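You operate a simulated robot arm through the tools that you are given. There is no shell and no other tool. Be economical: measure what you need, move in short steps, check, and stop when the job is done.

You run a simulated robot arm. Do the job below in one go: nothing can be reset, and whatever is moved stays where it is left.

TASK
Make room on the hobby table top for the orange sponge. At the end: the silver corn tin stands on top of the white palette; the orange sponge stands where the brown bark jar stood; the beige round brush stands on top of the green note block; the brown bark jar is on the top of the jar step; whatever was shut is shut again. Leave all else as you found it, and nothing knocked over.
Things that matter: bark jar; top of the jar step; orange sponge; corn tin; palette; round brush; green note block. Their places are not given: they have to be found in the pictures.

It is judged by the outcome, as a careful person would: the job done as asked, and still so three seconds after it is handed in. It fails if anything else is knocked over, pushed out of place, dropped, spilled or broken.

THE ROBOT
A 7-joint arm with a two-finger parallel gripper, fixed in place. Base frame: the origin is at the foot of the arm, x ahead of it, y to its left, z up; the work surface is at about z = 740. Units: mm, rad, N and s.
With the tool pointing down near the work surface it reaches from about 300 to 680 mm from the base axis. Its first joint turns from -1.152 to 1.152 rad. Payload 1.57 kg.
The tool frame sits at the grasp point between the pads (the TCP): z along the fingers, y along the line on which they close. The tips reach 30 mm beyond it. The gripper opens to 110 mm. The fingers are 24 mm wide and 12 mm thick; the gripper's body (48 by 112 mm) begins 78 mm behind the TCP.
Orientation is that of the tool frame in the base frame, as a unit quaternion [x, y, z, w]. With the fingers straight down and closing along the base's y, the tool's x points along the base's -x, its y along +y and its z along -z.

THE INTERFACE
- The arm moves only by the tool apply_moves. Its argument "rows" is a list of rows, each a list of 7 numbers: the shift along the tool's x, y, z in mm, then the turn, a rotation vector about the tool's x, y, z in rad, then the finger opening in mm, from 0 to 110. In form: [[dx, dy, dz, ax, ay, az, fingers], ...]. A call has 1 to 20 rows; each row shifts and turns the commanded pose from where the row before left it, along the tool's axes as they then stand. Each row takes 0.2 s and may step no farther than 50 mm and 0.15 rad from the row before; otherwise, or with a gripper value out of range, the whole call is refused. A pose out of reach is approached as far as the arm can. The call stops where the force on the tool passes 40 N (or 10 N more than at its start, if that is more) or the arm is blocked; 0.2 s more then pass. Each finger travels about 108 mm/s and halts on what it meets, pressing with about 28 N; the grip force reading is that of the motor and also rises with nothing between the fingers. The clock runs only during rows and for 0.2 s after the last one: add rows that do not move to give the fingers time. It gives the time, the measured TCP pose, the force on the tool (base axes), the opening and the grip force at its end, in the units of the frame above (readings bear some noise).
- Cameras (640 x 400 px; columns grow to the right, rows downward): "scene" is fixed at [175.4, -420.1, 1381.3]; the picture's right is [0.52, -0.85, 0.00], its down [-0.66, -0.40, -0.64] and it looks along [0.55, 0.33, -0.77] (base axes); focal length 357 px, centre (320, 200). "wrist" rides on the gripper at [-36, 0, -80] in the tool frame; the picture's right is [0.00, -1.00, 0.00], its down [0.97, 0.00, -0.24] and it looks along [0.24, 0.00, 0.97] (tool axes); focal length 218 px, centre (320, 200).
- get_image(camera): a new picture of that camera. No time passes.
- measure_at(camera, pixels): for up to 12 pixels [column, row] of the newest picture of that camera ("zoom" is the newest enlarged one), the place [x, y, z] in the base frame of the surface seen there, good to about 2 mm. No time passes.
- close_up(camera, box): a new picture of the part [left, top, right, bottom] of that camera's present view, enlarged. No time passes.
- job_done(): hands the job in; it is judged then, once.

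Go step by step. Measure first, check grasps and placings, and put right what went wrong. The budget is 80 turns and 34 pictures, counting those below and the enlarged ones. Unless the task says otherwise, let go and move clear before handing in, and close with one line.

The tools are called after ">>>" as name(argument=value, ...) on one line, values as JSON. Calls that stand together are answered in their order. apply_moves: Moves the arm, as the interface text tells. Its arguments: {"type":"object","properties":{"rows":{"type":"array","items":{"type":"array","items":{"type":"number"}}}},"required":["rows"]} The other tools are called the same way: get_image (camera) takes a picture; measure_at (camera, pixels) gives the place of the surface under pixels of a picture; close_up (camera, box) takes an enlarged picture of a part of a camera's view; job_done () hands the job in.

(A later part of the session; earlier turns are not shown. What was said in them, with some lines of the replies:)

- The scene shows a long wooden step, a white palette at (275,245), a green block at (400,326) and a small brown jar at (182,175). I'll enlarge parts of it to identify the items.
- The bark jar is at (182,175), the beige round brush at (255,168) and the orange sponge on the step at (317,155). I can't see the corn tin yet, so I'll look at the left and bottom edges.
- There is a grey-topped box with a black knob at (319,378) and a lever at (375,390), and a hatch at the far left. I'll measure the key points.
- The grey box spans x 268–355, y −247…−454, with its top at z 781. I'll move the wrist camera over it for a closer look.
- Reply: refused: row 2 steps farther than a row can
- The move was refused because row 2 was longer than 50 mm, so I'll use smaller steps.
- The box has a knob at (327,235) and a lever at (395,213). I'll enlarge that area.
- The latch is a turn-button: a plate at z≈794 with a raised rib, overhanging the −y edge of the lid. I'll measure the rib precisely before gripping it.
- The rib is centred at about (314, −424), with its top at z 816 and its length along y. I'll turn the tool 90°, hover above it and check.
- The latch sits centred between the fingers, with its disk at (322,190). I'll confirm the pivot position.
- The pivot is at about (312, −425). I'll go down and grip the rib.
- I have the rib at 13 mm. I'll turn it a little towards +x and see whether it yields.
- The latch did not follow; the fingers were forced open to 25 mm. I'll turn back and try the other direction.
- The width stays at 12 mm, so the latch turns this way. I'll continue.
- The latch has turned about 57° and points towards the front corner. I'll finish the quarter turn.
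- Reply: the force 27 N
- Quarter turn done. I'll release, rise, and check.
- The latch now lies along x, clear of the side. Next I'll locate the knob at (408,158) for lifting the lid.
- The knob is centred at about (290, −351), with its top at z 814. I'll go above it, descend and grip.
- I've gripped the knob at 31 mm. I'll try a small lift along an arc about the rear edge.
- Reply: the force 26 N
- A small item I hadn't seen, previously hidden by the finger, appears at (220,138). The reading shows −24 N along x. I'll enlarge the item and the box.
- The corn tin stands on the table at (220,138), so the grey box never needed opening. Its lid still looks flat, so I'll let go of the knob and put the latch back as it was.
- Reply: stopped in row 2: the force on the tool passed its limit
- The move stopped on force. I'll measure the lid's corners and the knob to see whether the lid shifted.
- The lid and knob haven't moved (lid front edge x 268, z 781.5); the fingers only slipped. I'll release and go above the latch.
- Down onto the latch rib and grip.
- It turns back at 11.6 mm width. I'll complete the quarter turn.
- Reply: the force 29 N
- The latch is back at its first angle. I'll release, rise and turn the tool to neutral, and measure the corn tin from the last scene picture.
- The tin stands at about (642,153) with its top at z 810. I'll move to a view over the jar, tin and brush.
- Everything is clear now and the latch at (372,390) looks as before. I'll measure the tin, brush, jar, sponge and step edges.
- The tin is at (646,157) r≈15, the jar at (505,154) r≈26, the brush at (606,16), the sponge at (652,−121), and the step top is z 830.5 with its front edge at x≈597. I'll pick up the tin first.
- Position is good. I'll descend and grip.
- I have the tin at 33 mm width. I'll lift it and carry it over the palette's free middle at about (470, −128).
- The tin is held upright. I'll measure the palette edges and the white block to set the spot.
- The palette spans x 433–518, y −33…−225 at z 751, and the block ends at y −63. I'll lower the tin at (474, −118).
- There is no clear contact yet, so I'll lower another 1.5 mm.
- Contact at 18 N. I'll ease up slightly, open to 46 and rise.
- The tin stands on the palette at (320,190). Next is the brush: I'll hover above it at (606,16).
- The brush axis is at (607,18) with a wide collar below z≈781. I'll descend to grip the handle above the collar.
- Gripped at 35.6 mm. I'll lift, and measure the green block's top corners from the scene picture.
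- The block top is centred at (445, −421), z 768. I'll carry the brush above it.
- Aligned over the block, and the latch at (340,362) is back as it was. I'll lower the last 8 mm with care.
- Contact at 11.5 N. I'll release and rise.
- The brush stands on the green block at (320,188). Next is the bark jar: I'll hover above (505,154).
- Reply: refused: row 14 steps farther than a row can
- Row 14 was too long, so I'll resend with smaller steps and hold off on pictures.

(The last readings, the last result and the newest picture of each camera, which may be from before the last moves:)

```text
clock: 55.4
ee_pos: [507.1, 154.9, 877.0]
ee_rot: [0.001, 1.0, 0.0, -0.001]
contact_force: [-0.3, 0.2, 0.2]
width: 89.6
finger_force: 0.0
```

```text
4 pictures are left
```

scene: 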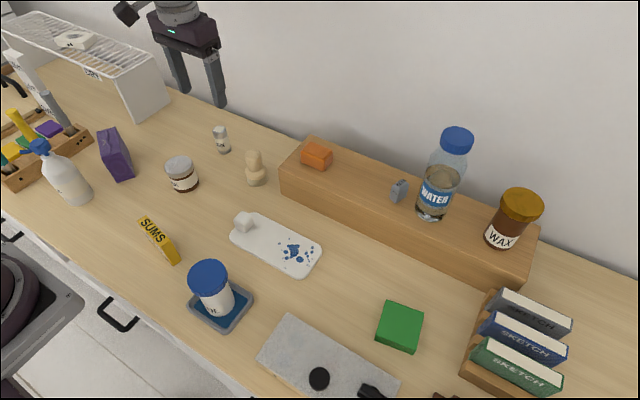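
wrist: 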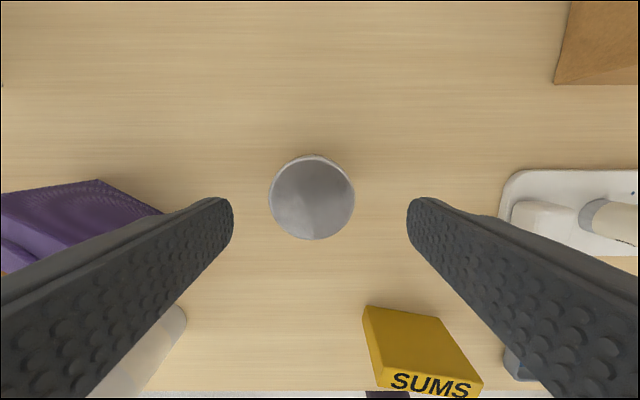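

>>> measure_at(camera="wrist", pixels=[[272, 200], [352, 200], [313, 165], [313, 236], [313, 200], [290, 178], [337, 178], [100, 185], [160, 212]])

```text
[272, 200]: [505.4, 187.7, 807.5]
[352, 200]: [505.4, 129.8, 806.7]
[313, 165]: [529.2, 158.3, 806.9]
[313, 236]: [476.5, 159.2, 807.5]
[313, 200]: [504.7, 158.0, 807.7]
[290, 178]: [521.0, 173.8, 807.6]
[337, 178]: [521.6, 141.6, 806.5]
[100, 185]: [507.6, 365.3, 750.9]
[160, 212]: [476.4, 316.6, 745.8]
```

The jar's centre is (504.5, 158.5), about 58 mm wide. I'll descend and grip.

>>> apply_moves(rows=[[2.5, 3.6, 40, 0, 0, 0, 90], [0, 0, 40, 0, 0, 0, 90], [0, 0, 17, 0, 0, 0, 90], [0, 0, 0, 0, 0, 0, 70], [0, 0, 0, 0, 0, 0, 40], [0, 0, 0, 0, 0, 0, 40], [0, 0, 0, 0, 0, 0, 40]])

```text
clock: 57.0
ee_pos: [503.1, 157.9, 780.7]
ee_rot: [0.001, 1.0, 0.001, 0.0]
contact_force: [-0.2, 0.5, -0.1]
width: 60.2
finger_force: 27.4
```

Gripped at 60 mm. I'll lift and carry it towards the free stretch of the step at (630, −212).

>>> apply_moves(rows=[[0, 0, -20, 0, 0, 0, 40], [0, 0, -40, 0, 0, 0, 40], [0, 0, -45, 0, 0, 0, 40], [0, 0, -45, 0, 0, 0, 40], [0, 0, -10, 0, 0, 0, 40], [-14.1, -41.1, 0, 0, 0, 0, 40], [-14.1, -41.1, 0, 0, 0, 0, 40], [-14.1, -41.1, 0, 0, 0, 0, 40], [-14.1, -41.1, 0, 0, 0, 0, 40], [-14.1, -41.1, 0, 0, 0, 0, 40], [-14.1, -41.1, 0, 0, 0, 0, 40], [-14.1, -41.1, 0, 0, 0, 0, 40], [-14.1, -41.1, 0, 0, 0, 0, 40], [-14.1, -41.1, 0, 0, 0, 0, 40], [0, 0, 0, 0, 0, 0, 40]])

```text
clock: 60.2
ee_pos: [630.1, -212.8, 939.8]
ee_rot: [0.002, 1.0, -0.001, 0.0]
contact_force: [0.5, 0.0, -0.9]
width: 60.0
finger_force: 28.0
```

In position and in reach. The contact height should be about 871, so I'll lower to just above it.

>>> apply_moves(rows=[[0, 0, 40, 0, 0, 0, 40], [0, 0, 22, 0, 0, 0, 40], [0, 0, 4, 0, 0, 0, 40], [0, 0, 1.5, 0, 0, 0, 40], [0, 0, 0, 0, 0, 0, 40]])

>>> apply_moves(rows=[[0, 0, 0.8, 0, 0, 0, 40], [0, 0, 0.8, 0, 0, 0, 40], [0, 0, 0, 0, 0, 0, 40]])

```text
clock: 61.4
ee_pos: [630.2, -212.8, 872.4]
ee_rot: [0.002, 1.0, -0.001, -0.001]
contact_force: [-0.7, -0.5, -1.9]
width: 60.0
finger_force: 27.6
```

```text
clock: 62.2
ee_pos: [629.2, -212.4, 870.5]
ee_rot: [0.002, 1.0, 0.0, -0.001]
contact_force: [-0.3, 0.9, -1.3]
width: 59.7
finger_force: 28.3
```

>>> apply_moves(rows=[[0, 0, 0.8, 0, 0, 0, 40], [0, 0, 0, 0, 0, 0, 40]])

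```text
clock: 62.8
ee_pos: [630.7, -211.8, 870.6]
ee_rot: [0.002, 1.0, 0.0, -0.001]
contact_force: [0.2, -0.5, 0.1]
width: 59.9
finger_force: 27.9
```

>>> apply_moves(rows=[[0, 0, 0.8, 0, 0, 0, 40], [0, 0, 0, 0, 0, 0, 40]])

```text
clock: 63.4
ee_pos: [629.9, -212.9, 870.0]
ee_rot: [0.001, 1.0, 0.0, 0.0]
contact_force: [-1.9, 2.3, 10.6]
width: 59.5
finger_force: 28.1
```

Contact at 10.6 N. I'll release and rise.

>>> apply_moves(rows=[[0, 0, -0.5, 0, 0, 0, 55], [0, 0, 0, 0, 0, 0, 72], [0, 0, 0, 0, 0, 0, 80], [0, 0, 0, 0, 0, 0, 80], [0, 0, -20, 0, 0, 0, 80], [0, 0, -40, 0, 0, 0, 80], [0, 0, -40, 0, 0, 0, 80], [0, 45, 0, 0, 0, 0, 80], [-22, 45, 0, 0, 0, 0, 80], [0, 0, 0, 0, 0, 0, 80]])

>>> get_image(camera="wrist")

```text
clock: 65.6
ee_pos: [651.7, -121.4, 969.9]
ee_rot: [0.0, 1.0, 0.0, -0.001]
contact_force: [-0.3, -0.1, -0.4]
width: 79.9
finger_force: 0.0
```

```text
3 pictures are left
```

wrist: 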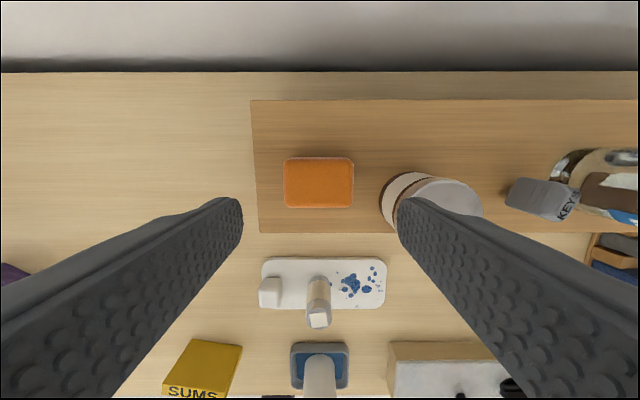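

>>> measure_at(camera="wrist", pixels=[[287, 182], [351, 182], [319, 160], [319, 205], [300, 182], [340, 165], [340, 202], [390, 195], [450, 190], [320, 230]])

```text
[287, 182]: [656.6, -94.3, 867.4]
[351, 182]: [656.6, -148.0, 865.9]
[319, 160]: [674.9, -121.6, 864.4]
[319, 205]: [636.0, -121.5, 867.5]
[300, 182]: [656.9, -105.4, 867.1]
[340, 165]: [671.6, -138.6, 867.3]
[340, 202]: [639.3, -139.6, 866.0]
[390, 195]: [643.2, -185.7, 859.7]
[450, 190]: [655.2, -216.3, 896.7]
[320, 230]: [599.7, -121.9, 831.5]
```

The sponge is centred at (655, −121), z 831–867, about 54 mm wide in y, and the jar's near edge is at y −183. I'll descend with a 70 mm opening.

>>> apply_moves(rows=[[-3.3, 0.4, 30, 0, 0, 0, 70], [0, 0, 40, 0, 0, 0, 70], [0, 0, 33, 0, 0, 0, 70], [0, 0, 0, 0, 0, 0, 50], [0, 0, 0, 0, 0, 0, 40], [0, 0, 0, 0, 0, 0, 40]])

```text
clock: 67.0
ee_pos: [655.2, -123.3, 866.4]
ee_rot: [0.001, 1.0, 0.0, 0.0]
contact_force: [-1.2, 4.0, 12.1]
width: 61.1
finger_force: 28.1
```

The grip closed at 61 mm. I'll lift slightly and check that it holds.

>>> apply_moves(rows=[[0, 0, 0, 0, 0, 0, 40], [0, 0, -8, 0, 0, 0, 40], [0, 0, -15, 0, 0, 0, 40], [0, 0, -30, 0, 0, 0, 40], [0, 0, 0, 0, 0, 0, 40]])

>>> get_image(camera="wrist")

```text
clock: 68.2
ee_pos: [654.2, -122.1, 918.2]
ee_rot: [0.002, 1.0, 0.0, -0.001]
contact_force: [0.1, 0.2, 0.9]
width: 60.7
finger_force: 28.5
```

```text
2 pictures are left
```

wrist: 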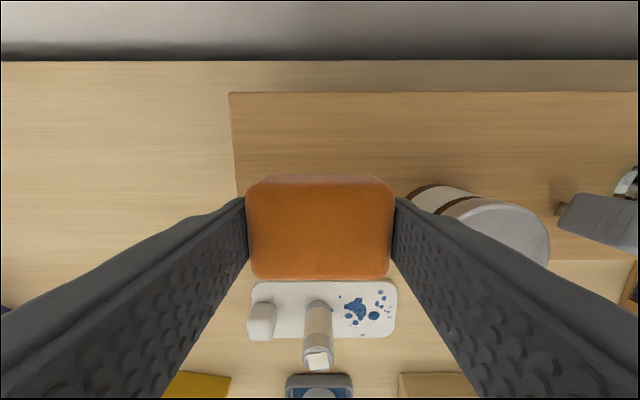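

The sponge is held squarely. I'll carry it to the jar's old place at (504.5, 158.5).

>>> apply_moves(rows=[[0, 0, -10, 0, 0, 0, 40], [18.7, 35.1, 0, 0, 0, 0, 40], [18.7, 35.1, 0, 0, 0, 0, 40], [18.7, 35.1, 0, 0, 0, 0, 40], [18.7, 35.1, 0, 0, 0, 0, 40], [18.7, 35.1, 0, 0, 0, 0, 40], [18.7, 35.1, 0, 0, 0, 0, 40], [18.7, 35.1, 0, 0, 0, 0, 40], [18.7, 35.1, 0, 0, 0, 0, 40], [0, 0, 45, 0, 0, 0, 40], [0, 0, 45, 0, 0, 0, 40], [0, 0, 40, 0, 0, 0, 40], [0, 0, 0, 0, 0, 0, 40]])

```text
clock: 71.0
ee_pos: [508.8, 159.1, 799.4]
ee_rot: [0.002, 1.0, 0.0, -0.001]
contact_force: [0.7, 0.9, -0.9]
width: 60.5
finger_force: 28.5
```

Near the spot. I'll correct x by 4 mm and lower to just above the table.

>>> apply_moves(rows=[[4, 0, 12, 0, 0, 0, 40], [0, 0, 8, 0, 0, 0, 40], [0, 0, 2, 0, 0, 0, 40], [0, 0, 1, 0, 0, 0, 40], [0, 0, 0, 0, 0, 0, 40]])

>>> apply_moves(rows=[[0, 0, 0.8, 0, 0, 0, 40], [0, 0, 0, 0, 0, 0, 40]])

```text
clock: 72.2
ee_pos: [503.3, 159.3, 776.2]
ee_rot: [0.001, 1.0, -0.001, 0.0]
contact_force: [0.0, 0.3, 3.4]
width: 60.7
finger_force: 28.2
```

```text
clock: 72.8
ee_pos: [502.6, 159.5, 776.7]
ee_rot: [0.002, 1.0, -0.001, 0.0]
contact_force: [-1.4, -1.4, 22.3]
width: 60.8
finger_force: 27.7
```

Contact at 22 N. I'll release, rise and move clear.

>>> apply_moves(rows=[[0, 0, -0.7, 0, 0, 0, 55], [0, 0, 0, 0, 0, 0, 75], [0, 0, 0, 0, 0, 0, 85], [0, 0, 0, 0, 0, 0, 85], [0, 0, -20, 0, 0, 0, 85], [0, 0, -40, 0, 0, 0, 85], [0, 0, -45, 0, 0, 0, 85], [0, 0, -45, 0, 0, 0, 85], [20, -40, -20, 0, 0, 0, 85], [20, -40, -20, 0, 0, 0, 85], [20, -40, -20, 0, 0, 0, 85], [20, -40, -20, 0, 0, 0, 85], [20, -40, -20, 0, 0, 0, 85], [20, -40, -20, 0, 0, 0, 85], [0, -40, -20, 0, 0, 0, 110], [0, 0, 0, 0, 0, 0, 110]])

>>> get_image(camera="scene")

```text
clock: 76.2
ee_pos: [381.6, -120.7, 1066.6]
ee_rot: [0.002, 1.0, 0.0, -0.002]
contact_force: [0.5, 0.5, 0.4]
width: 110.0
finger_force: 0.0
```

```text
1 pictures are left
```

scene: 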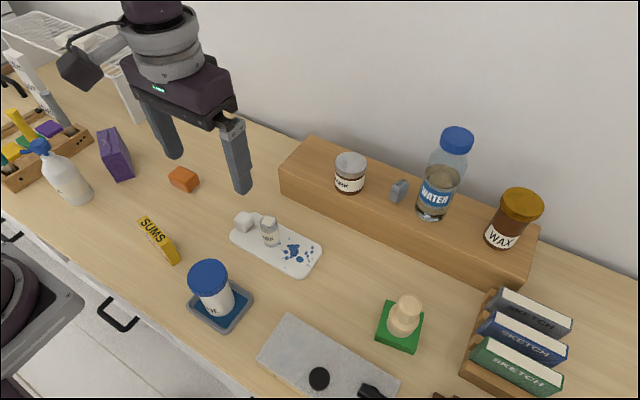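

All four items stand as asked. I'll use the last picture to check the latch angle on the grey box.

>>> close_up(camera="wrist", box=[360, 130, 640, 270])

>>> measure_at(camera="scene", pixels=[[258, 358], [290, 320], [398, 382], [319, 376], [365, 388], [184, 178]])

```text
2.29 times, centred on (500, 200) of wrist
```

zoom: 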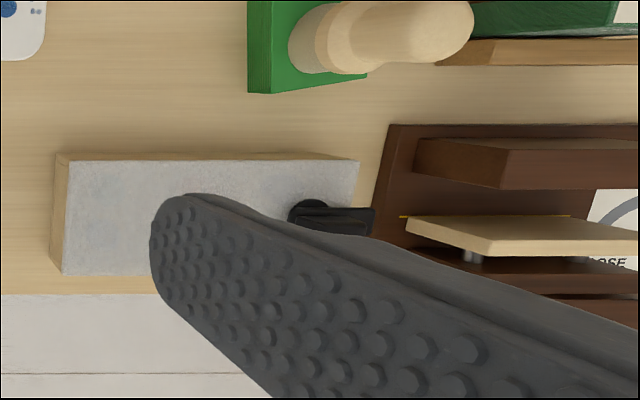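

```text
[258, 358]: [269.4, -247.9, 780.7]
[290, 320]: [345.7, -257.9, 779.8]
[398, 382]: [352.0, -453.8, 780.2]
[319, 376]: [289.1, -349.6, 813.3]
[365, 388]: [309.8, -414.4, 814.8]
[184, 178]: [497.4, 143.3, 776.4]
```

The box, its lid and the latch measure as they did at the start, and everything is in place. I'm handing the job in.

>>> job_done()

```text
The job is handed in.
```

The corn tin is on the palette, the brush is on the green block, the bark jar is on the step and the sponge is where the jar stood. While looking for the tin I turned the grey box's latch; it is back as it was, and the lid never opened.
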